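You operate a simulated robot arm through the tools that you are given. There is no shell and no other tool.

You are at the controls of a simulated two-armed robot. One attempt, no reset.

JOB
Tip the beads from the top two sieves into the jars with the same numbers.
Fine: stand the first empty sieve on the counter and nest the second on it; the stack order card lists the sizes from the top down.

It is judged by the outcome, as a careful person would: the job done as asked, and still so three seconds after it is handed in. It fails if anything else is knocked over, pushed out of place, dropped, spilled or broken.

ROBOT AND FRAMES
Two 6-joint arms with two-finger parallel grippers on one trunk that stands fixed in place. Base frame: the origin is at the foot of the trunk, x ahead of it, y to its left, z up; the work surface is at about z = 880. Readings come in mm, rad, newtons and seconds.
The left shoulder is at [-77, 177, 832], the right one opposite. With the tool pointing down near the work surface each hand reaches from about 100 to 720 mm from the base axis, measured 20 degrees to its own side. Payload 1.57 kg a hand.
The tool frame of a hand sits at the grasp point between the pads (the TCP): z along the fingers, y along the line on which they close. The tips reach 30 mm beyond it. The gripper opens to 80 mm. The fingers are 17 mm wide and 12 mm thick; the gripper's body (40 by 82 mm) begins 80 mm behind the TCP.
Orientation is that of the tool frame in the base frame, as a unit quaternion [x, y, z, w]. With the fingers straight down and closing along the base's y, the tool's x points along the base's -x, its y along +y and its z along -z.

CONTROLS
- The arms move only by the tool step_arm. It takes "left_moves", "right_moves" or both (then of equal length, played together; a hand with none holds still); each is a list of rows, each a list of 7 numbers: the shift along the tool's x, y, z in mm, then the turn, a rotation vector about the tool's x, y, z in rad, then the finger opening in mm, from 0 to 80. In form: [[dx, dy, dz, ax, ay, az, gripper], ...]. A call has 1 to 20 rows; each row shifts and turns the commanded pose from where the row before left it, along the tool's axes as they then stand. Rows are played at 5 a second. More than 50 mm and 0.15 rad between two rows, or a gripper value outside its range, and nothing of the call is played. A pose out of reach is approached as far as the arm can. The call stops where the force on the tool passes 40 N (or 10 N more than at its start, if that is more) or the arm is blocked; 0.2 s more then pass. Each finger travels about 72 mm/s and halts on what it meets, pressing with about 26 N; the grip force reading is that of the motor and also rises with nothing between the fingers. The clock runs only during rows and for 0.2 s after the last one: add rows that do not move to give the fingers time. It gives the time, the measured TCP pose, the force on the tool (base axes), the opening and the grip force at its end, in the units of the frame above (readings bear some noise), with the torque about the TCP (base axes, N m) and any sound that the robot's microphone picked up, and new pictures: "views" is both (left out), scene, wrist or none (wrist: the cameras of the hands that moved).
- Cameras (640 x 400 px; columns grow to the right, rows downward): "scene" is now at [38, 20.7, 1559.5]; the picture's right is [0.26, -0.97, 0.00], its down [-0.70, -0.19, -0.69] and it looks along [0.67, 0.18, -0.72] (base axes); focal length 342 px, centre (320, 200). "left" rides on the left gripper at [72, 7, -122] in its tool frame; the picture's right is [-0.09, 1.00, 0.00], its down [-0.84, -0.08, -0.54] and it looks along [-0.54, -0.05, 0.84] (tool axes); focal length 238 px, centre (320, 200). "right" rides on the right gripper at [72, -7, -122] in its tool frame; the picture's right is [0.09, 1.00, 0.00], its down [-0.84, 0.08, -0.54] and it looks along [-0.54, 0.05, 0.84] (tool axes); focal length 238 px, centre (320, 200). There is no depth. A picture from a camera that has moved, and an enlarged one, comes with that camera's place and axes in the base frame and with its lens.
- move_column(by): slides the trunk up (or, below 0, down) by that many mm; the arms and the scene camera ride with it, the base frame stays. It gives what a move gives, with no picture.
- pan_tilt(pan, tilt): turns the head with the scene camera to pan (to the left, within 2.496 rad either way) and tilt (down, from -0.506 to 1.204), counted from straight ahead of the robot. It gives what a move gives, and a new picture of the scene camera.
- zoom(camera, box): a new picture of the part [left, top, right, bottom] of that camera's present view, enlarged. The clock stands still meanwhile.
- finish_job(): hands the job in; it is judged then, once.

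Nothing tells you positions but the pictures and the camera data. Unless the task says otherwise, let go and move clear before handing in.

The tools are called after ">>>" as a command line: name --argument value ..., lists and objects as JSON in quotes. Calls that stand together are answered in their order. step_arm: Moves the arms, as the interface text tells. Its arguments: {"type":"object","properties":{"left_moves":{"type":"array","items":{"type":"array","items":{"type":"number"}}},"right_moves":{"type":"array","items":{"type":"array","items":{"type":"number"}}},"views":{"type":"string","enum":["both","scene","wrist","none"]}},"required":[]} The other tools are called the same way: move_column (by) slides the trunk up or down; pan_tilt (pan, tilt) turns the head that bears the scene camera; zoom (camera, box) takes an enlarged picture of a part of a camera's view; finish_job () hands the job in.

At the start:

```text
time: 0.0
left_eef_pos: [357.8, 316.3, 1247.7]
left_tool_rot: [0.0, 1.0, 0.0, 0.001]
left_contact_force: [0.6, 0.2, -0.3]
left_wrist_torque: [0.0, 0.01, 0.02]
left_opening: 79.7
left_grip_force: 0.1
right_eef_pos: [505.1, -62.3, 1220.6]
right_tool_rot: [0.0, 1.0, 0.0, 0.0]
right_contact_force: [-0.4, 0.2, -0.4]
right_wrist_torque: [0.02, 0.01, 0.0]
right_opening: 80.1
right_grip_force: 0.0
trunk travel left (down, up): [-275.0, 53.0]
head pan, tilt: [0.264, 0.812]
```

scene: 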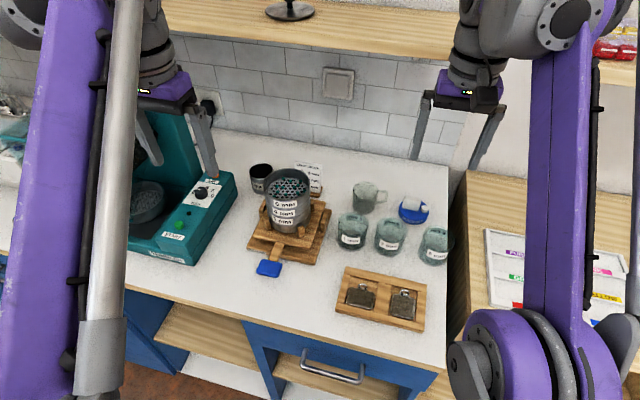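
right: 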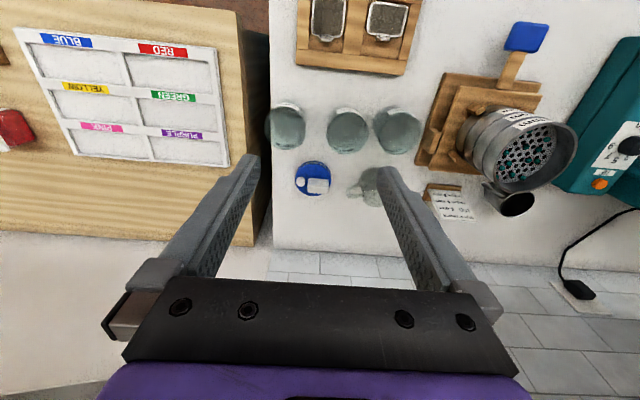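
left: 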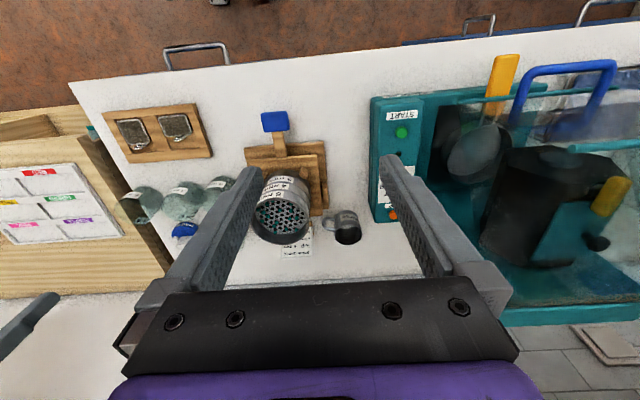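

I see a stack of sieves on a wooden base with a blue-handled lever, a stack order card behind it, three jars to the right, and a coaster tray. I'll zoom in for details first.

>>> zoom --camera "scene" --box '[230, 150, 350, 290]'

>>> zoom --camera "scene" --box '[320, 160, 470, 280]'

>>> zoom --camera "right" --box '[400, 60, 600, 240]'

>>> zoom --camera "left" --box '[220, 100, 380, 270]'

```text
2.86 times, centred on (290, 220) of scene
camera zoom: at [38.0, 20.7, 1559.5], right [0.26, -0.97, 0.0], down [-0.7, -0.19, -0.69], along [0.67, 0.18, -0.72], focal length 977 px, centre (406, 143)
```

zoom: 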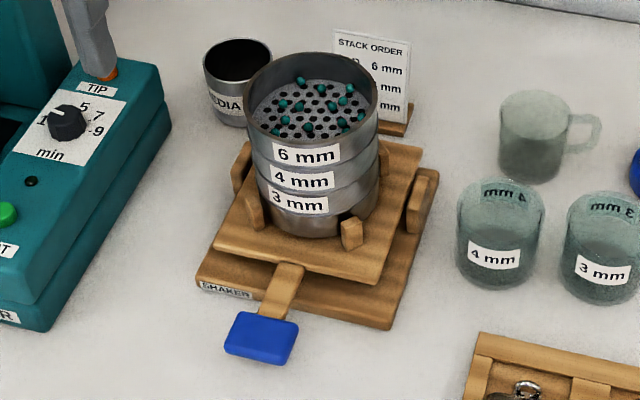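

```text
3.33 times, centred on (395, 220) of scene
camera zoom: at [38.0, 20.7, 1559.5], right [0.26, -0.97, 0.0], down [-0.7, -0.19, -0.69], along [0.67, 0.18, -0.72], focal length 1140 px, centre (70, 133)
```

zoom: 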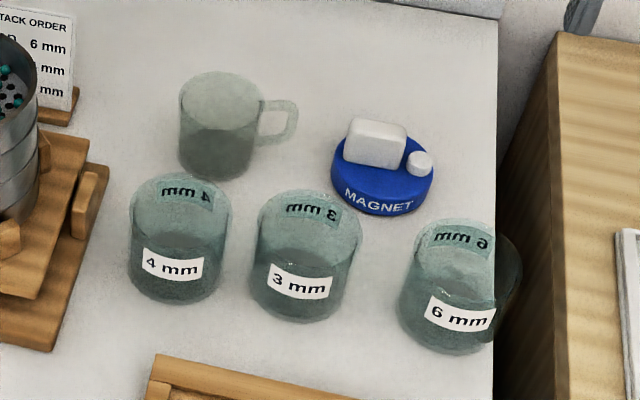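

```text
2.22 times, centred on (500, 150) of right
camera zoom: at [431.9, -67.4, 1342.9], right [-0.09, 1.0, 0.0], down [0.84, 0.08, 0.54], along [0.54, 0.05, -0.84], focal length 530 px, centre (-80, 311)
```

zoom: 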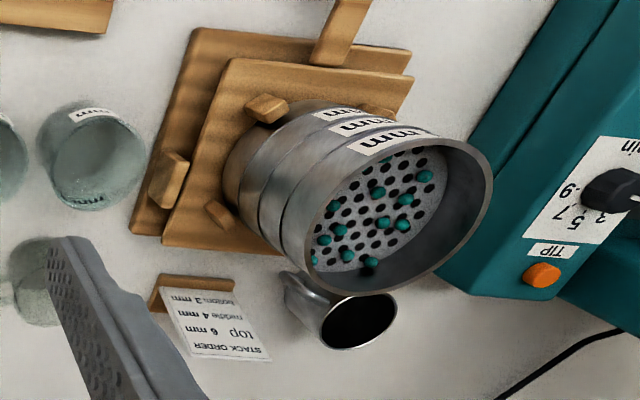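

```text
2.35 times, centred on (300, 185) of left
camera zoom: at [285.9, 323.0, 1368.7], right [0.09, 1.0, 0.0], down [0.84, -0.08, 0.54], along [0.54, -0.05, -0.84], focal length 561 px, centre (367, 235)
```

zoom: 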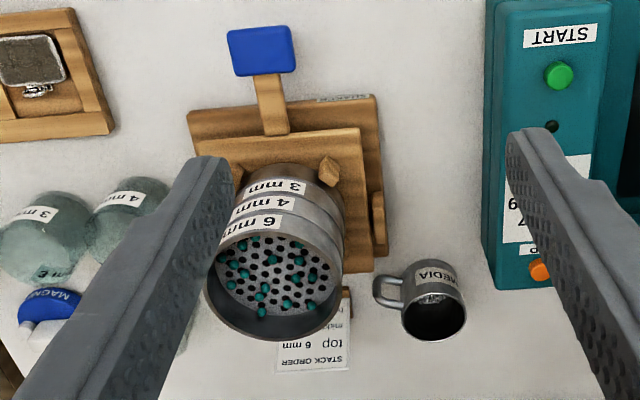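

The card lists 6, 4, 3 mm from the top, matching the stack: I put the top rim near (528, 225, 1052), about 99 mm across. The jars stand at roughly x 560, with the 4 mm jar at y≈80, the 3 mm at y≈-10 and the 6 mm at y≈-106. I'll clear the right arm aside and yaw the left hand so its fingers close along x.

>>> step_arm --left_moves '[[0, 0, 0, 0, 0, -0.1428, 80], [0, 0, 0, 0, 0, -0.1428, 80], [0, 0, 0, 0, 0, -0.1428, 80], [0, 0, 0, 0, 0, -0.1428, 80], [0, 0, 0, 0, 0, -0.1428, 80], [0, 0, 0, 0, 0, -0.1428, 80], [0, 0, 0, 0, 0, -0.1428, 80], [0, 0, 0, 0, 0, -0.1428, 80], [0, 0, 0, 0, 0, -0.1428, 80], [0, 0, 0, 0, 0, -0.1428, 80], [0, 0, 0, 0, 0, -0.1428, 80]]' --right_moves '[[9.5, -24.4, -2.7, 0, 0, 0, 80], [9.5, -24.4, -2.7, 0, 0, 0, 80], [9.5, -24.4, -2.7, 0, 0, 0, 80], [9.5, -24.4, -2.7, 0, 0, 0, 80], [9.5, -24.4, -2.7, 0, 0, 0, 80], [9.5, -24.4, -2.7, 0, 0, 0, 80], [9.5, -24.4, -2.7, 0, 0, 0, 80], [9.5, -24.4, -2.7, 0, 0, 0, 80], [9.5, -24.4, -2.7, 0, 0, 0, 80], [9.5, -24.4, -2.7, 0, 0, 0, 80], [9.5, -24.4, -2.7, 0, 0, 0, 80]]' --views "both"

```text
time: 2.4
left_eef_pos: [357.6, 316.7, 1246.4]
left_tool_rot: [0.708, -0.706, 0.0, 0.001]
left_contact_force: [-0.4, 0.4, -0.8]
left_wrist_torque: [0.0, 0.0, -0.02]
left_opening: 79.8
left_grip_force: 0.0
right_eef_pos: [398.7, -330.5, 1250.4]
right_tool_rot: [-0.001, 1.0, 0.0, 0.0]
right_contact_force: [-1.1, 0.2, -0.3]
right_wrist_torque: [-0.03, 0.05, 0.01]
right_opening: 80.0
right_grip_force: 0.1
trunk travel left (down, up): [-275.0, 53.0]
head pan, tilt: [0.264, 0.812]
camera scene: at [37.7, 20.1, 1559.6], right [0.26, -0.97, 0.0], down [-0.7, -0.19, -0.69], along [0.67, 0.18, -0.72], focal length 342 px, centre (320, 200)
camera right: at [326.3, -337.1, 1372.7], right [-0.09, 1.0, 0.0], down [0.84, 0.08, 0.54], along [0.54, 0.05, -0.84], focal length 238 px, centre (320, 200)
camera left: at [351.4, 244.7, 1368.9], right [-1.0, 0.09, 0.0], down [0.07, 0.84, 0.54], along [0.05, 0.54, -0.84], focal length 238 px, centre (320, 200)
```

scene: 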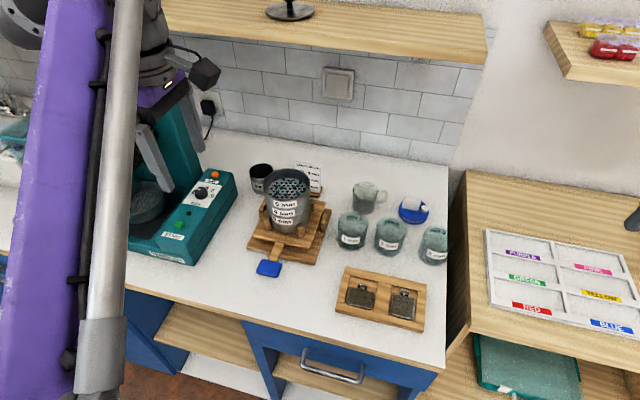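
right: 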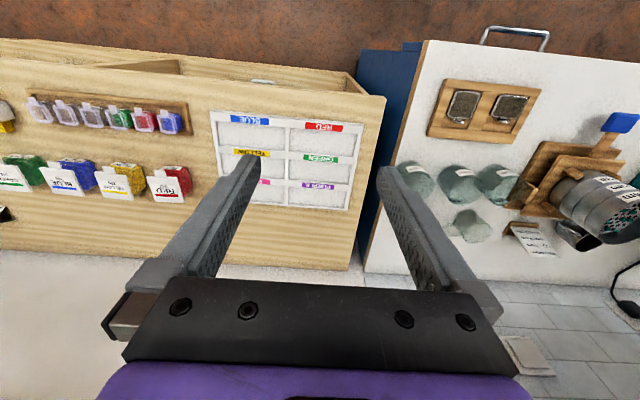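
left: 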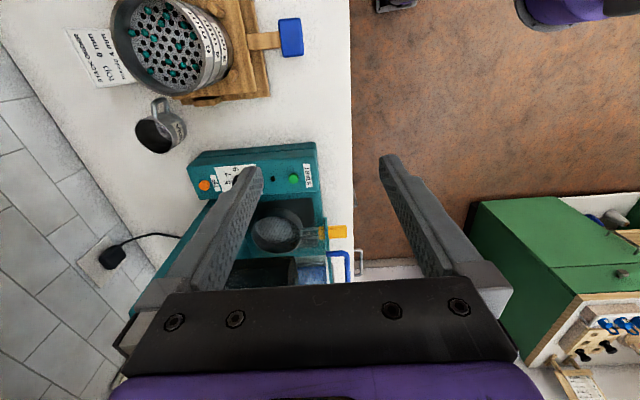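

The left hand is now yawed with its camera on the right side, and the sieve shows from nearly overhead. Next I'll zoom several views to measure the sieve, jars and obstacles.

>>> zoom --camera "left" --box '[60, 0, 310, 156]'

>>> zoom --camera "scene" --box '[250, 160, 330, 240]'

>>> zoom --camera "scene" --box '[330, 170, 460, 270]'

>>> zoom --camera "right" --box '[380, 60, 640, 260]'

```text
2.56 times, centred on (185, 78) of left
camera zoom: at [351.4, 244.7, 1368.9], right [-1.0, 0.09, 0.0], down [0.07, 0.84, 0.54], along [0.05, 0.54, -0.84], focal length 610 px, centre (666, 512)
```

zoom: 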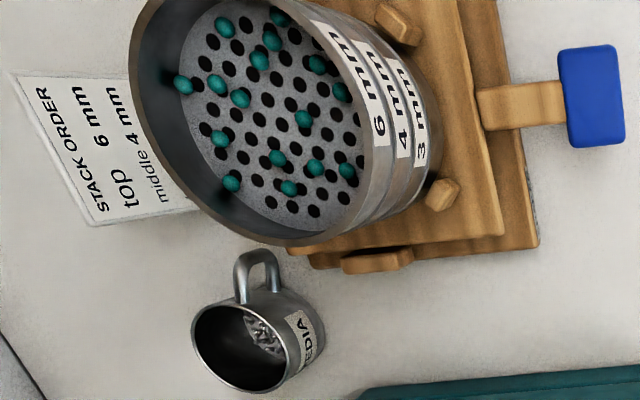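

```text
5.00 times, centred on (290, 200) of scene
camera zoom: at [37.7, 20.1, 1559.6], right [0.26, -0.97, 0.0], down [-0.7, -0.19, -0.69], along [0.67, 0.18, -0.72], focal length 1710 px, centre (470, 200)
```

zoom: 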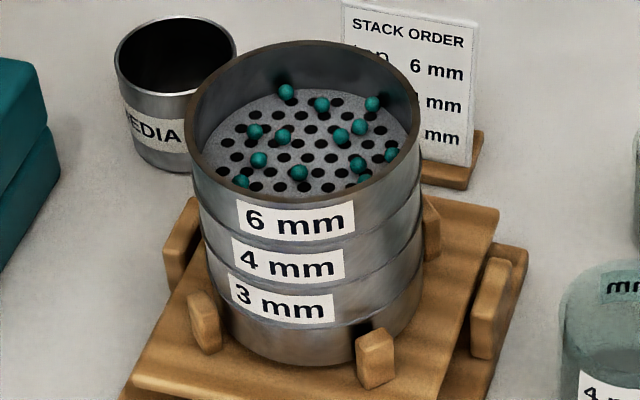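

```text
4.00 times, centred on (395, 220) of scene
camera zoom: at [37.7, 20.1, 1559.6], right [0.26, -0.97, 0.0], down [-0.7, -0.19, -0.69], along [0.67, 0.18, -0.72], focal length 1368 px, centre (20, 120)
```

zoom: 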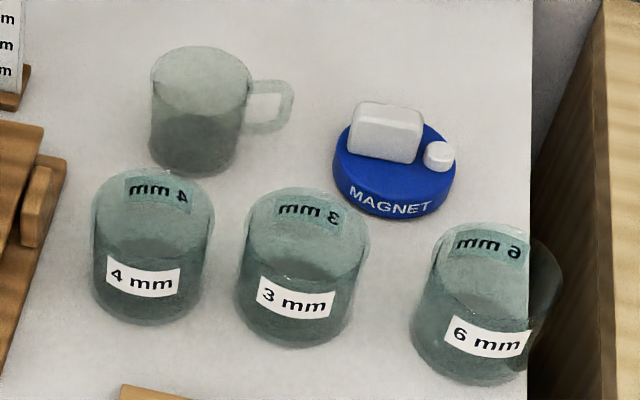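

```text
2.00 times, centred on (510, 160) of right
camera zoom: at [326.3, -337.1, 1372.7], right [-0.09, 1.0, 0.0], down [0.84, 0.08, 0.54], along [0.54, 0.05, -0.84], focal length 477 px, centre (-60, 280)
```

zoom: 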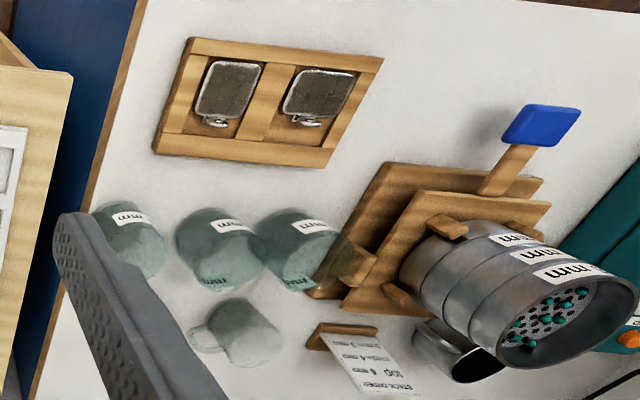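

The beads are 6 mm-class balls in the top sieve. Several lie along the far rim, while the rim sector toward far-right (about -45°) looks clear. I'll bring the left hand to a high viewing spot yawed 45° to check that before gripping.

>>> step_arm --left_moves '[[37, -15.4, 0, 0, 0, 0, 80], [37, -15.4, 0, 0, 0, 0, 80], [37, -15.4, 0, 0, 0, 0, 80], [37, -15.4, 0, 0, 0, 0, 80], [37, -15.4, 0, 0, 0, 0, 80], [0, 0, 0, 0, 0, 0.1309, 80], [0, 0, 0, 0, 0, 0.1309, 80], [0, 0, 0, 0, 0, 0.1309, 80], [0, 0, 0, 0, 0, 0.1309, 80], [0, 0, 0, 0, 0, 0.1309, 80], [0, 0, 0, 0, 0, 0.1309, 80], [0, 0, 0, 0, 0, 0, 80]]' --views "both"

```text
time: 5.0
left_eef_pos: [434.7, 130.3, 1247.1]
left_tool_rot: [-0.383, 0.924, 0.0, 0.0]
left_contact_force: [0.3, -0.2, -0.8]
left_wrist_torque: [-0.03, 0.01, -0.03]
left_opening: 79.9
left_grip_force: 0.0
right_eef_pos: [399.9, -329.7, 1250.4]
right_tool_rot: [0.0, 1.0, 0.0, 0.001]
right_contact_force: [0.5, 0.3, 0.1]
right_wrist_torque: [0.0, 0.01, -0.01]
right_opening: 79.9
right_grip_force: 0.0
trunk travel left (down, up): [-275.0, 53.0]
head pan, tilt: [0.264, 0.812]
camera scene: at [38.0, 20.6, 1559.5], right [0.26, -0.97, 0.0], down [-0.7, -0.19, -0.69], along [0.67, 0.18, -0.72], focal length 342 px, centre (320, 200)
camera left: at [379.5, 85.4, 1368.4], right [-0.64, 0.77, 0.0], down [0.65, 0.54, 0.54], along [0.42, 0.35, -0.84], focal length 238 px, centre (320, 200)
```

scene: 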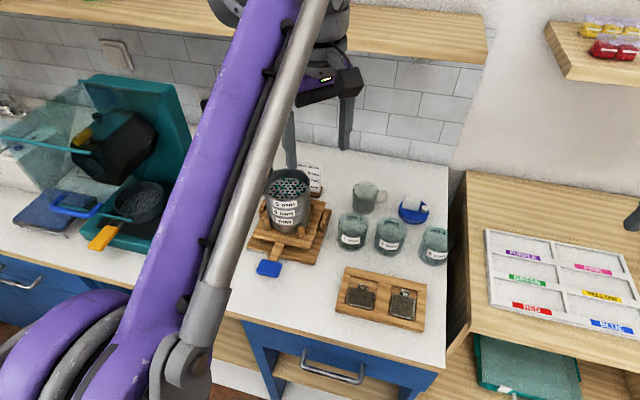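
left: 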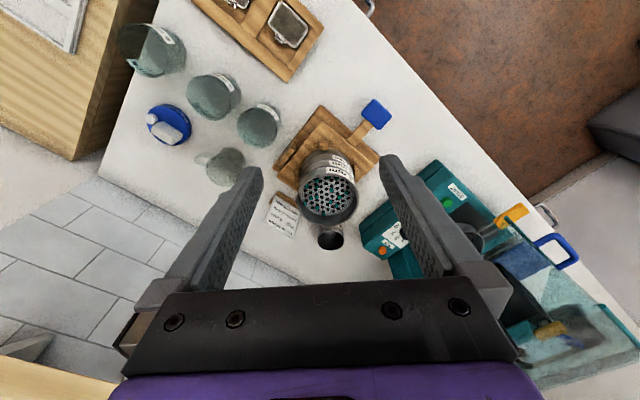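

This view takes in the sieve, all the jars and the mug at once. I'll zoom into it to triangulate the rim centre and jar positions.

>>> zoom --camera "left" --box '[270, 130, 390, 250]'

>>> zoom --camera "left" --box '[110, 0, 300, 190]'

>>> zoom --camera "scene" --box '[255, 155, 325, 225]'

```text
3.33 times, centred on (330, 190) of left
camera zoom: at [379.5, 85.4, 1368.4], right [-0.64, 0.77, 0.0], down [0.65, 0.54, 0.54], along [0.42, 0.35, -0.84], focal length 794 px, centre (287, 233)
```

zoom: 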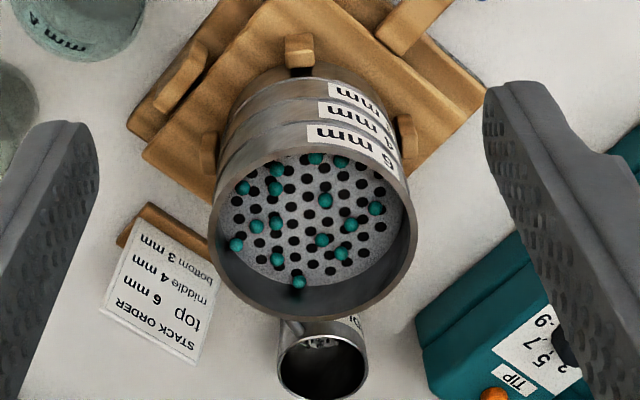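

```text
2.11 times, centred on (205, 95) of left
camera zoom: at [379.5, 85.4, 1368.4], right [-0.64, 0.77, 0.0], down [0.65, 0.54, 0.54], along [0.42, 0.35, -0.84], focal length 502 px, centre (562, 421)
```

zoom: 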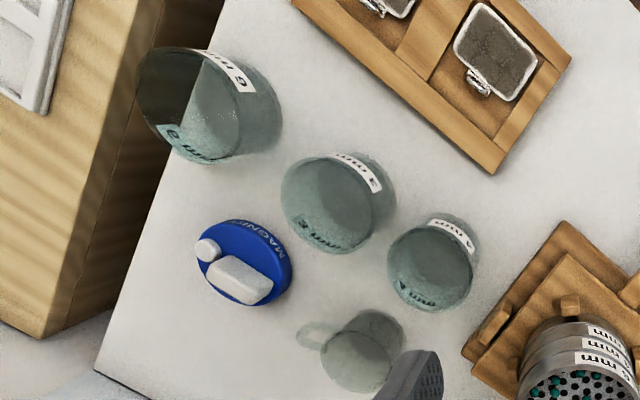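

```text
5.71 times, centred on (290, 190) of scene
camera zoom: at [38.0, 20.6, 1559.5], right [0.26, -0.97, 0.0], down [-0.7, -0.19, -0.69], along [0.67, 0.18, -0.72], focal length 1954 px, centre (491, 257)
```

zoom: 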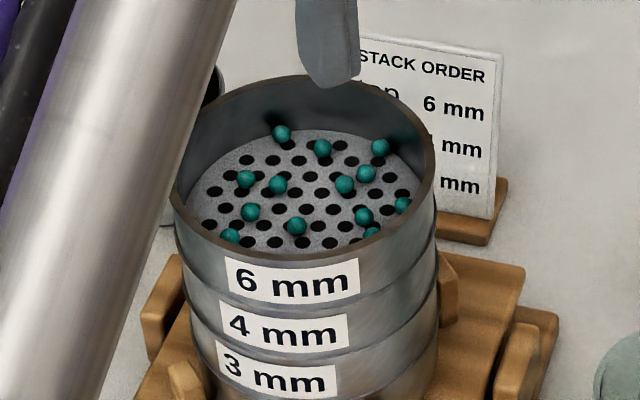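

Two views agree on the top rim: centre about (531, 227), z about 1053, diameter about 100 mm. The mesh is about 21 mm below the rim, and the rim is clear of beads near -54°. I'll turn a little more and come to just above that spot with the fingers nearly closed.

>>> step_arm --left_moves '[[0, 0, 0, 0, 0, 0.0785, 60], [0, 0, 0, 0, 0, 0.0785, 40], [-27, -5.4, 23.4, 0, 0, 0, 16], [-27, -5.4, 23.4, 0, 0, 0, 16], [-27, -5.4, 23.4, 0, 0, 0, 16], [-27, -5.4, 23.4, 0, 0, 0, 16], [-27, -5.4, 23.4, 0, 0, 0, 16], [0, 0, 0, 0, 0, 0, 16]]' --views "both"

```text
time: 6.8
left_eef_pos: [560.4, 187.7, 1130.3]
left_tool_rot: [-0.309, 0.951, 0.0, -0.001]
left_contact_force: [-0.6, -0.2, -0.5]
left_wrist_torque: [-0.01, -0.01, -0.02]
left_opening: 16.1
left_grip_force: 0.0
right_eef_pos: [398.9, -330.1, 1250.2]
right_tool_rot: [0.0, 1.0, 0.0, 0.001]
right_contact_force: [-0.5, 1.3, -0.2]
right_wrist_torque: [-0.03, -0.01, -0.01]
right_opening: 80.0
right_grip_force: 0.1
trunk travel left (down, up): [-275.0, 53.0]
head pan, tilt: [0.264, 0.812]
camera scene: at [37.3, 20.3, 1559.6], right [0.26, -0.97, 0.0], down [-0.7, -0.19, -0.69], along [0.67, 0.18, -0.72], focal length 342 px, centre (320, 200)
camera left: at [497.2, 151.7, 1252.4], right [-0.51, 0.86, 0.0], down [0.72, 0.43, 0.54], along [0.47, 0.28, -0.84], focal length 238 px, centre (320, 200)
```

scene: 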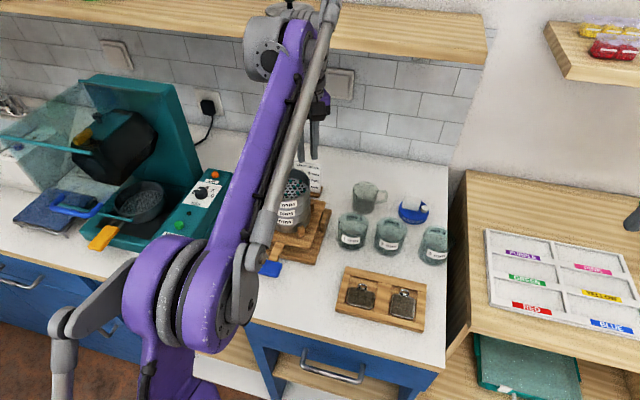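
left: 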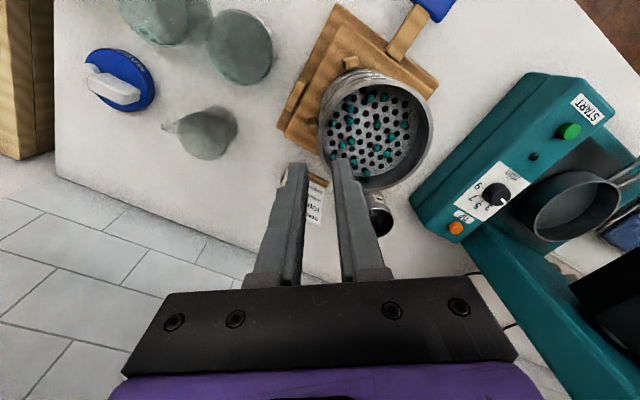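

The hand is now above the far-right rim, with the arm occluding part of the scene view. I'll zoom both cameras to check alignment.

>>> zoom --camera "left" --box '[260, 60, 450, 200]'

>>> zoom --camera "scene" --box '[270, 100, 350, 230]'

```text
2.86 times, centred on (355, 130) of left
camera zoom: at [497.2, 151.7, 1252.4], right [-0.51, 0.86, 0.0], down [0.72, 0.43, 0.54], along [0.47, 0.28, -0.84], focal length 681 px, centre (220, 400)
```

zoom: 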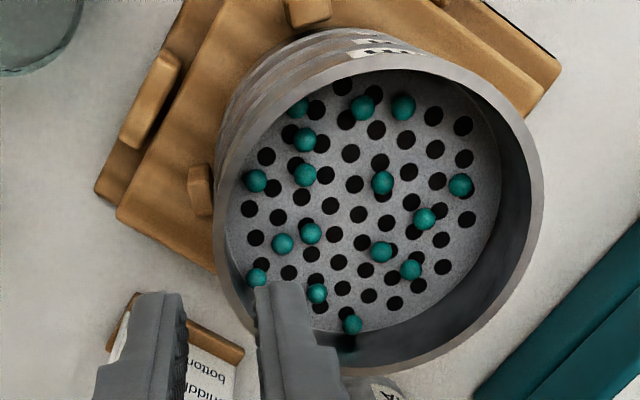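

```text
3.08 times, centred on (310, 165) of scene
camera zoom: at [37.3, 20.3, 1559.6], right [0.26, -0.97, 0.0], down [-0.7, -0.19, -0.69], along [0.67, 0.18, -0.72], focal length 1052 px, centre (351, 308)
```

zoom: 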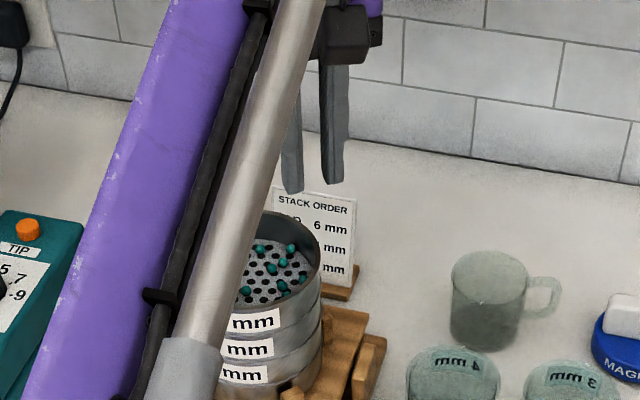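

The point under the fingers projects almost onto the rim wall. I'll zoom tighter there to fix the lateral offset.

>>> zoom --camera "left" --box '[294, 126, 358, 166]'

```text
10.00 times, centred on (326, 146) of left
camera zoom: at [497.2, 151.7, 1252.4], right [-0.51, 0.86, 0.0], down [0.72, 0.43, 0.54], along [0.47, 0.28, -0.84], focal length 2384 px, centre (260, 740)
```

zoom: 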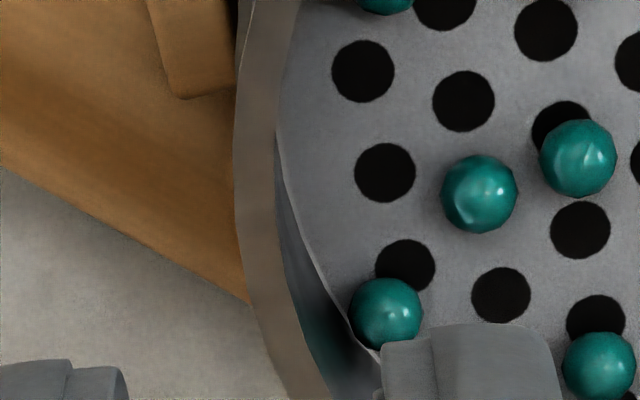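

The wall (about 3.7 mm thick) is 1.3 mm inward of the tool centre line, and no bead lies in the finger's path if the opening is small. I'll shift in, narrow to 11 mm and descend most of the way.

>>> step_arm --left_moves '[[0, 1.3, 10, 0, 0, 0, 11], [0, 0, 15, 0, 0, 0, 11], [0, 0, 15, 0, 0, 0, 11], [0, 0, 10, 0, 0, 0, 11], [0, 0, 5, 0, 0, 0, 11], [0, 0, 0, 0, 0, 0, 11]]' --views "both"

>>> zoom --camera "left" --box '[270, 80, 430, 180]'

>>> zoom --camera "scene" --box '[280, 130, 340, 210]'

```text
time: 8.2
left_eef_pos: [559.5, 190.2, 1075.4]
left_tool_rot: [-0.309, 0.951, 0.0, 0.0]
left_contact_force: [0.4, -0.2, -0.2]
left_wrist_torque: [-0.01, 0.0, 0.02]
left_opening: 11.1
left_grip_force: 0.0
right_eef_pos: [398.2, -329.9, 1250.2]
right_tool_rot: [0.0, 1.0, 0.0, 0.001]
right_contact_force: [-1.2, 0.2, -0.3]
right_wrist_torque: [0.01, -0.02, -0.04]
right_opening: 79.9
right_grip_force: 0.1
trunk travel left (down, up): [-275.0, 53.0]
head pan, tilt: [0.264, 0.812]
camera scene: at [37.9, 20.6, 1559.5], right [0.26, -0.97, 0.0], down [-0.7, -0.19, -0.69], along [0.67, 0.18, -0.72], focal length 342 px, centre (320, 200)
camera left: at [497.3, 152.8, 1196.4], right [-0.51, 0.86, 0.0], down [0.72, 0.43, 0.54], along [0.47, 0.28, -0.84], focal length 238 px, centre (320, 200)
```

scene: 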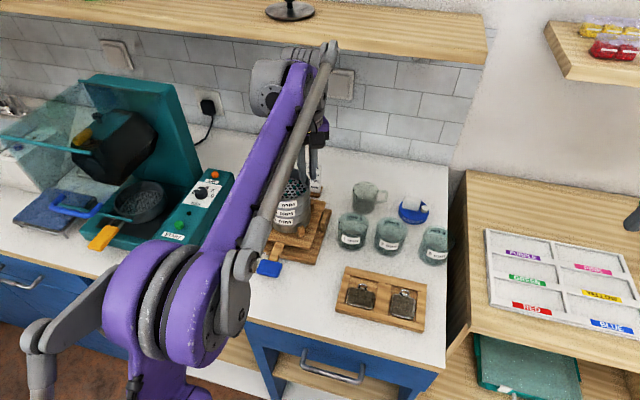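
left: 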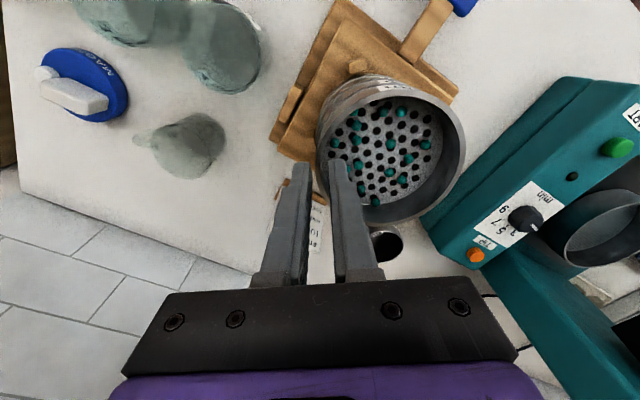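

```text
4.00 times, centred on (350, 130) of left
camera zoom: at [497.3, 152.8, 1196.4], right [-0.51, 0.86, 0.0], down [0.72, 0.43, 0.54], along [0.47, 0.28, -0.84], focal length 953 px, centre (200, 480)
```

zoom: 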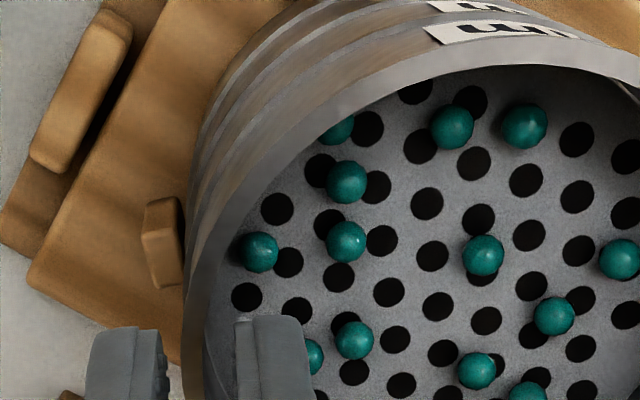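

```text
5.00 times, centred on (310, 170) of scene
camera zoom: at [37.9, 20.6, 1559.5], right [0.26, -0.97, 0.0], down [-0.7, -0.19, -0.69], along [0.67, 0.18, -0.72], focal length 1710 px, centre (370, 350)
```

zoom: 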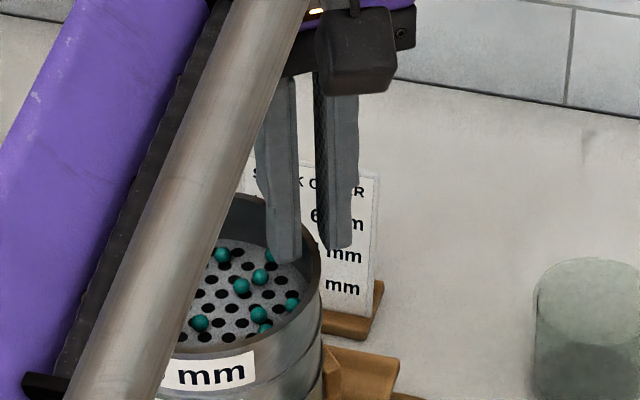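

The fingers straddle the rim wall with clear beads on the inside. I'll go down the last 9 mm and close.

>>> step_arm --left_moves '[[0, 0, 5, 0, 0, 0, 11], [0, 0, 4.5, 0, 0, 0, 11], [0, 0, 0, 0, 0, 0, 11], [0, 0, 0, 0, 0, 0, 6], [0, 0, 0, 0, 0, 0, 2], [0, 0, 0, 0, 0, 0, 0], [0, 0, 0, 0, 0, 0, 0]]' --views "both"

>>> zoom --camera "left" --box '[270, 80, 430, 180]'

```text
time: 9.8
left_eef_pos: [558.5, 190.4, 1065.1]
left_tool_rot: [-0.309, 0.951, -0.001, -0.001]
left_contact_force: [1.4, 0.5, -0.3]
left_wrist_torque: [0.04, 0.02, -0.09]
left_opening: 2.0
left_grip_force: 24.0
right_eef_pos: [400.5, -330.1, 1249.9]
right_tool_rot: [0.0, 1.0, 0.001, 0.0]
right_contact_force: [-0.2, -0.5, -0.3]
right_wrist_torque: [-0.01, 0.01, -0.02]
right_opening: 80.0
right_grip_force: 0.1
trunk travel left (down, up): [-275.0, 53.0]
head pan, tilt: [0.264, 0.812]
camera scene: at [38.2, 20.7, 1559.5], right [0.26, -0.97, 0.0], down [-0.7, -0.19, -0.69], along [0.67, 0.18, -0.72], focal length 342 px, centre (320, 200)
camera left: at [497.0, 153.6, 1187.4], right [-0.51, 0.86, 0.0], down [0.72, 0.43, 0.54], along [0.47, 0.28, -0.84], focal length 238 px, centre (320, 200)
```

scene: 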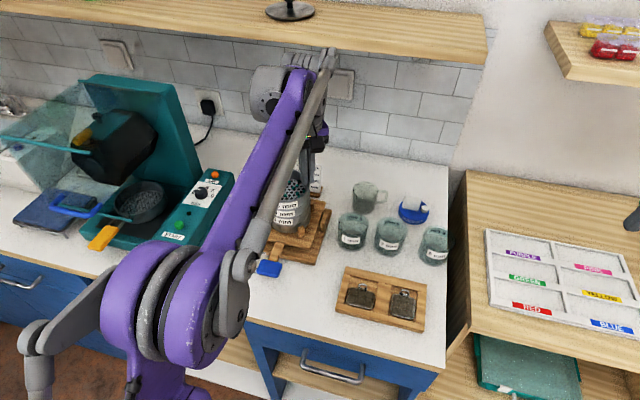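
left: 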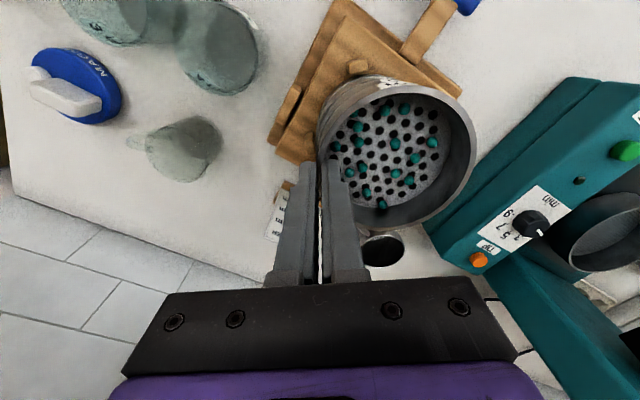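

```text
4.00 times, centred on (350, 130) of left
camera zoom: at [497.0, 153.6, 1187.4], right [-0.51, 0.86, 0.0], down [0.72, 0.43, 0.54], along [0.47, 0.28, -0.84], focal length 953 px, centre (200, 480)
```

zoom: 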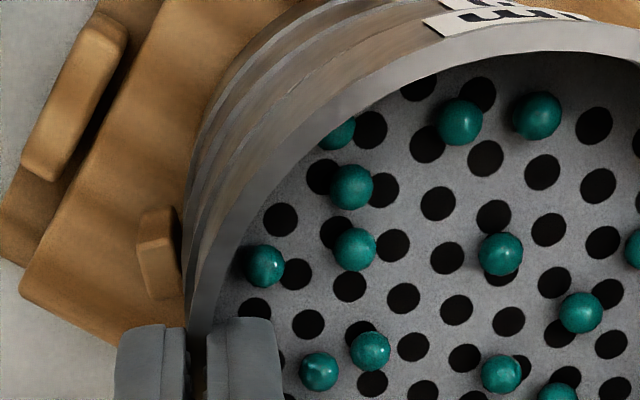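

Closed on the wall: opening 2 mm, grip 24 N. I'll lift slowly by a few millimetres and check that only the top sieve rises.

>>> step_arm --left_moves '[[0, 0, -1.5, 0, 0, 0, 0], [0, 0, -1.5, 0, 0, 0, 0], [0, 0, -1.5, 0, 0, 0, 0], [0, 0, -1.5, 0, 0, 0, 0], [0, 0, 0, 0, 0, 0, 0]]' --views "both"

>>> zoom --camera "scene" --box '[260, 150, 340, 240]'

>>> zoom --camera "left" --box '[270, 60, 480, 240]'

```text
time: 11.0
left_eef_pos: [557.5, 189.7, 1071.7]
left_tool_rot: [-0.309, 0.951, 0.0, 0.0]
left_contact_force: [-0.4, 0.8, -1.2]
left_wrist_torque: [-0.06, -0.02, 0.02]
left_opening: 1.8
left_grip_force: 23.2
right_eef_pos: [400.2, -329.7, 1251.2]
right_tool_rot: [0.0, 1.0, 0.0, 0.0]
right_contact_force: [-0.2, -1.2, 0.8]
right_wrist_torque: [0.01, 0.03, 0.0]
right_opening: 80.1
right_grip_force: 0.0
trunk travel left (down, up): [-275.0, 53.0]
head pan, tilt: [0.264, 0.812]
camera scene: at [38.1, 20.7, 1559.5], right [0.26, -0.97, 0.0], down [-0.7, -0.19, -0.69], along [0.67, 0.18, -0.72], focal length 342 px, centre (320, 200)
camera left: at [496.2, 153.1, 1193.5], right [-0.51, 0.86, 0.0], down [0.72, 0.43, 0.54], along [0.47, 0.28, -0.84], focal length 238 px, centre (320, 200)
```

scene: 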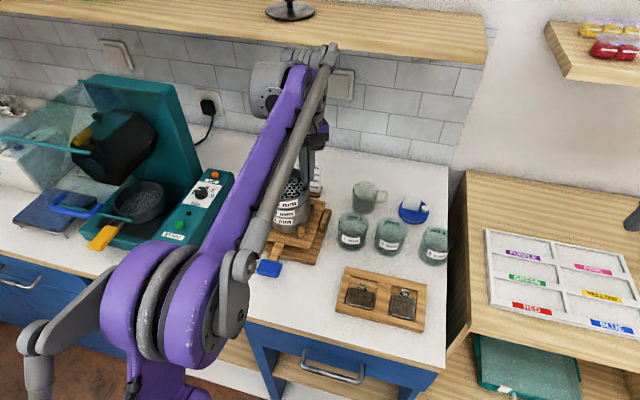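
left: 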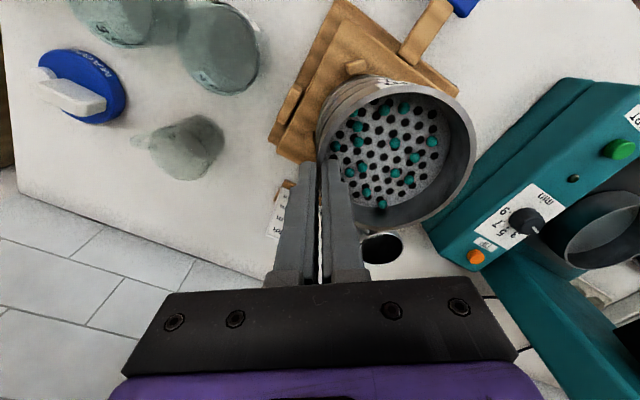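

```text
4.44 times, centred on (300, 195) of scene
camera zoom: at [38.1, 20.7, 1559.5], right [0.26, -0.97, 0.0], down [-0.7, -0.19, -0.69], along [0.67, 0.18, -0.72], focal length 1520 px, centre (409, 222)
```

zoom: 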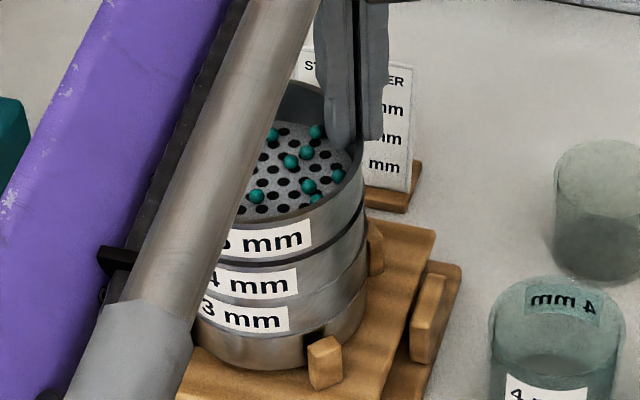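

```text
2.22 times, centred on (375, 150) of left
camera zoom: at [496.2, 153.1, 1193.5], right [-0.51, 0.86, 0.0], down [0.72, 0.43, 0.54], along [0.47, 0.28, -0.84], focal length 530 px, centre (198, 311)
```

zoom: 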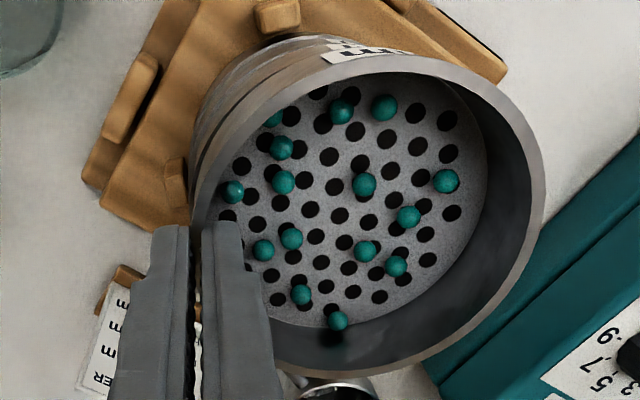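

Only the top sieve rises; the gap is visible and the grip is steady. I'll keep lifting straight up to clear, then pause for a better look at the jars.

>>> step_arm --left_moves '[[0, 0, -4, 0, 0, 0, 0], [0, 0, -6, 0, 0, 0, 0], [0, 0, -10, 0, 0, 0, 0], [0, 0, -20, 0, 0, 0, 0], [0, 0, -25, 0, 0, 0, 0], [0, 0, -25, 0, 0, 0, 0], [0, 0, -25, 0, 0, 0, 0], [0, 0, -10, 0, 0, 0, 0], [0, 0, 0, 0, 0, 0, 0]]' --views "both"

>>> zoom --camera "scene" --box '[330, 175, 400, 255]'

>>> zoom --camera "scene" --box '[390, 195, 470, 275]'

>>> zoom --camera "scene" --box '[250, 130, 340, 270]'

```text
time: 13.0
left_eef_pos: [551.6, 190.4, 1173.6]
left_tool_rot: [-0.309, 0.951, 0.001, 0.0]
left_contact_force: [-0.1, -0.5, -0.3]
left_wrist_torque: [-0.03, -0.05, 0.04]
left_opening: 2.2
left_grip_force: 23.3
left hand out of reach, approached as far as the arm can: row 7, 8
right_eef_pos: [399.3, -330.5, 1250.4]
right_tool_rot: [0.0, 1.0, 0.0, 0.001]
right_contact_force: [0.0, 0.6, 0.3]
right_wrist_torque: [0.04, 0.02, -0.03]
right_opening: 79.9
right_grip_force: 0.1
trunk travel left (down, up): [-275.0, 53.0]
head pan, tilt: [0.264, 0.812]
camera scene: at [38.7, 20.8, 1559.5], right [0.26, -0.97, 0.0], down [-0.7, -0.19, -0.69], along [0.66, 0.18, -0.73], focal length 342 px, centre (320, 200)
camera left: at [489.4, 153.8, 1294.8], right [-0.51, 0.86, 0.0], down [0.72, 0.43, 0.54], along [0.47, 0.28, -0.84], focal length 238 px, centre (320, 200)
```

scene: 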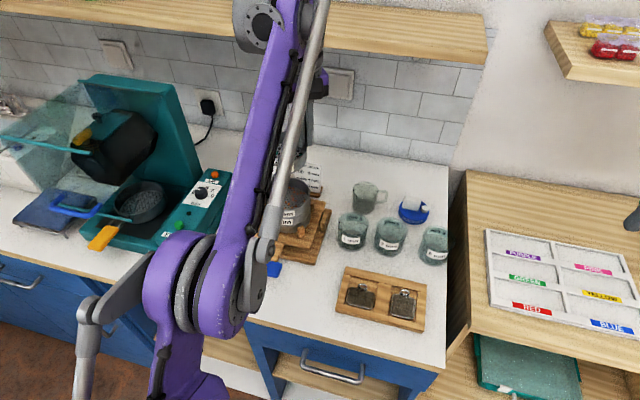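
left: 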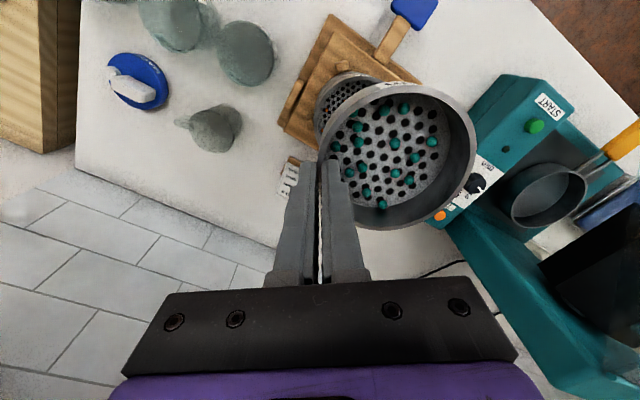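

```text
5.00 times, centred on (365, 215) of scene
camera zoom: at [38.7, 20.8, 1559.5], right [0.26, -0.97, 0.0], down [-0.7, -0.19, -0.69], along [0.66, 0.18, -0.73], focal length 1710 px, centre (95, 125)
```

zoom: 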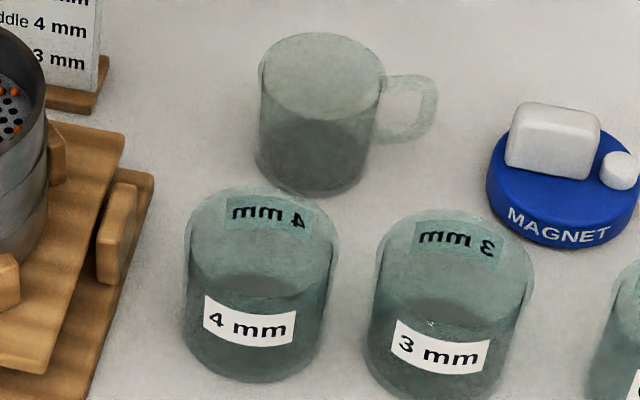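

```text
5.00 times, centred on (430, 235) of scene
camera zoom: at [38.7, 20.8, 1559.5], right [0.26, -0.97, 0.0], down [-0.7, -0.19, -0.69], along [0.66, 0.18, -0.73], focal length 1710 px, centre (-230, 25)
```

zoom: 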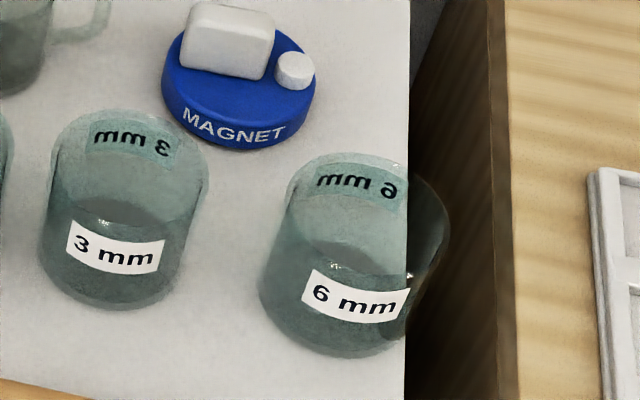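

```text
2.86 times, centred on (295, 200) of scene
camera zoom: at [38.7, 20.8, 1559.5], right [0.26, -0.97, 0.0], down [-0.7, -0.19, -0.69], along [0.66, 0.18, -0.73], focal length 977 px, centre (391, 200)
```

zoom: 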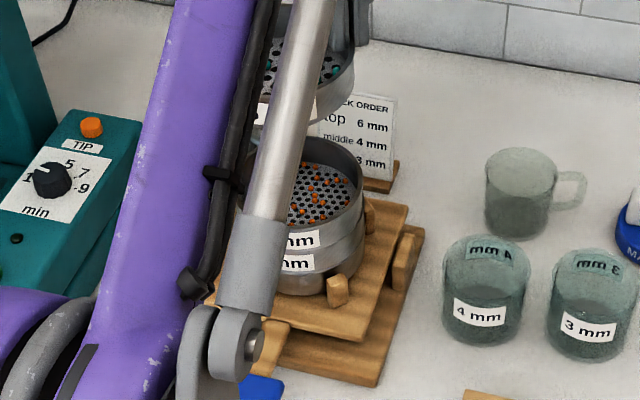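

The 6 mm sieve is free with its teal beads still inside, and orange beads show in the 4 mm sieve below. I put the jars at about (549, 78), (558, -11) and (559, -117), with rims near z 945. I'll bring the sieve back toward the robot and yaw the hand toward the 6 mm jar.

>>> step_arm --left_moves '[[29, 2.6, 5, 0, 0, 0, 0], [29, 2.6, 5, 0, 0, 0, 0], [29, 2.6, 5, 0, 0, 0, 0], [29, 2.6, 5, 0, 0, 0, 0], [0, 0, 0, 0, 0, -0.131, 0], [0, 0, 0, 0, 0, -0.131, 0], [0, 0, 0, 0, 0, -0.131, 0], [0, 0, 0, 0, 0, -0.131, 0], [0, 0, 0, 0, 0, 0, 0]]' --views "both"

```text
time: 15.0
left_eef_pos: [449.7, 129.0, 1152.9]
left_tool_rot: [-0.546, 0.838, -0.001, 0.0]
left_contact_force: [0.6, 0.2, -0.9]
left_wrist_torque: [-0.02, -0.01, -0.01]
left_opening: 2.0
left_grip_force: 23.9
right_eef_pos: [398.9, -330.5, 1251.0]
right_tool_rot: [0.0, 1.0, 0.001, 0.001]
right_contact_force: [-0.1, 0.2, -0.4]
right_wrist_torque: [0.0, 0.02, 0.01]
right_opening: 80.3
right_grip_force: 0.1
trunk travel left (down, up): [-275.0, 53.0]
head pan, tilt: [0.264, 0.812]
camera scene: at [38.1, 20.7, 1559.5], right [0.26, -0.97, 0.0], down [-0.7, -0.19, -0.69], along [0.67, 0.18, -0.72], focal length 342 px, centre (320, 200)
camera left: at [416.0, 66.4, 1274.7], right [-0.87, 0.49, 0.0], down [0.41, 0.73, 0.54], along [0.26, 0.47, -0.84], focal length 238 px, centre (320, 200)
```

scene: 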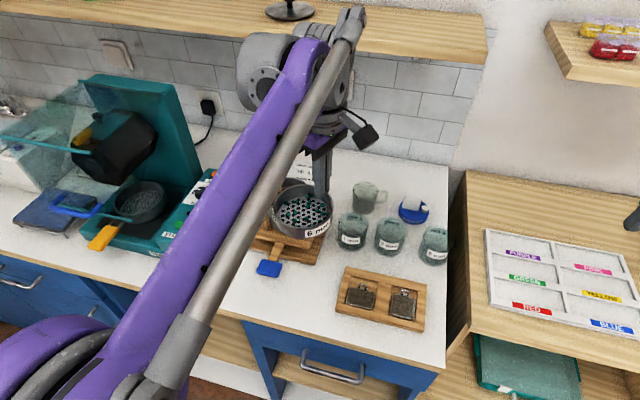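
left: 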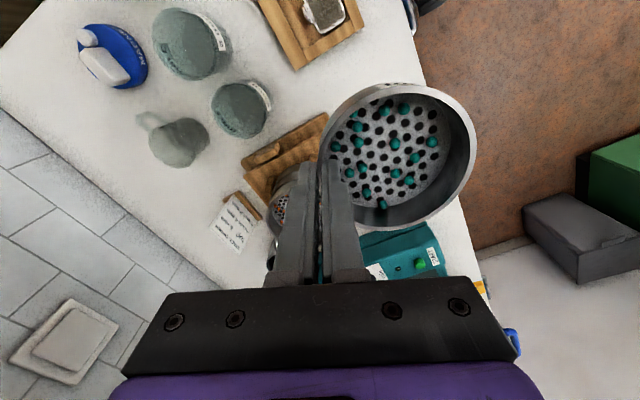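

The beads are still resting in the sieve and the reading matches the pose. I'll carry it right toward the jars at height and begin tilting about the grip axis.

>>> step_arm --left_moves '[[20, -15.1, 2, 0, 0, 0, 0], [28, -21.3, 2.6, 0, 0, 0, 0], [28, -21.3, 2.6, 0, 0, 0, 0], [28, -21.3, 2.6, 0, 0, 0, 0], [22, -16.3, 2, 0, 0, 0, 0], [12.4, -10, 1.2, 0, 0, 0, 0], [0, 0, 0, 0.08, 0, 0, 0], [0, 0, 0, 0.1, 0, 0, 0], [0, 0, 0, 0.1, 0, 0, 0], [0, 0, 0, 0.1, 0, 0, 0], [0, 0, 0, 0.1, 0, 0, 0], [0, 0, 0, 0, 0, 0, 0]]' --views "both"

```text
time: 17.6
left_eef_pos: [493.1, -40.7, 1139.6]
left_tool_rot: [-0.53, 0.814, -0.199, 0.129]
left_contact_force: [-0.3, -0.1, -0.7]
left_wrist_torque: [-0.01, 0.01, 0.0]
left_opening: 2.0
left_grip_force: 23.6
right_eef_pos: [399.5, -330.2, 1250.6]
right_tool_rot: [0.0, 1.0, 0.0, 0.0]
right_contact_force: [0.4, -0.3, -0.3]
right_wrist_torque: [0.0, 0.0, 0.03]
right_opening: 79.9
right_grip_force: 0.1
trunk travel left (down, up): [-275.0, 53.0]
head pan, tilt: [0.264, 0.812]
camera scene: at [38.5, 20.5, 1559.5], right [0.26, -0.97, 0.0], down [-0.7, -0.19, -0.69], along [0.66, 0.18, -0.72], focal length 342 px, centre (320, 200)
camera left: at [405.8, -79.6, 1244.7], right [-0.77, 0.44, -0.46], down [0.17, 0.84, 0.52], along [0.61, 0.32, -0.72], focal length 238 px, centre (320, 200)
```

scene: 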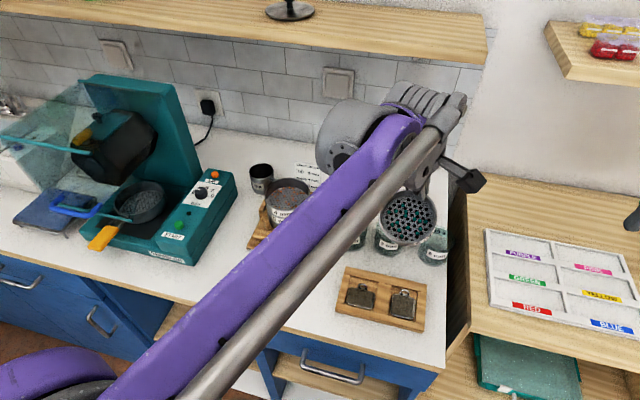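
left: 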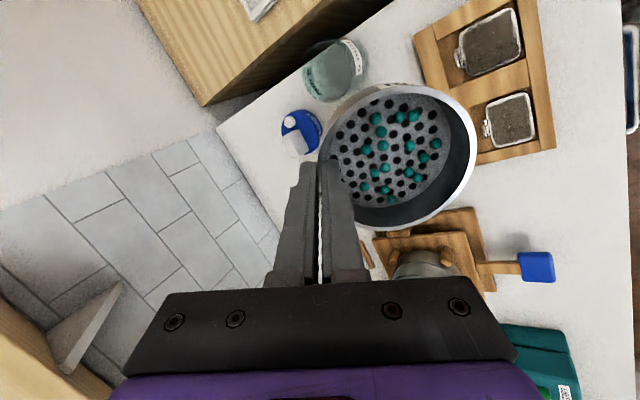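

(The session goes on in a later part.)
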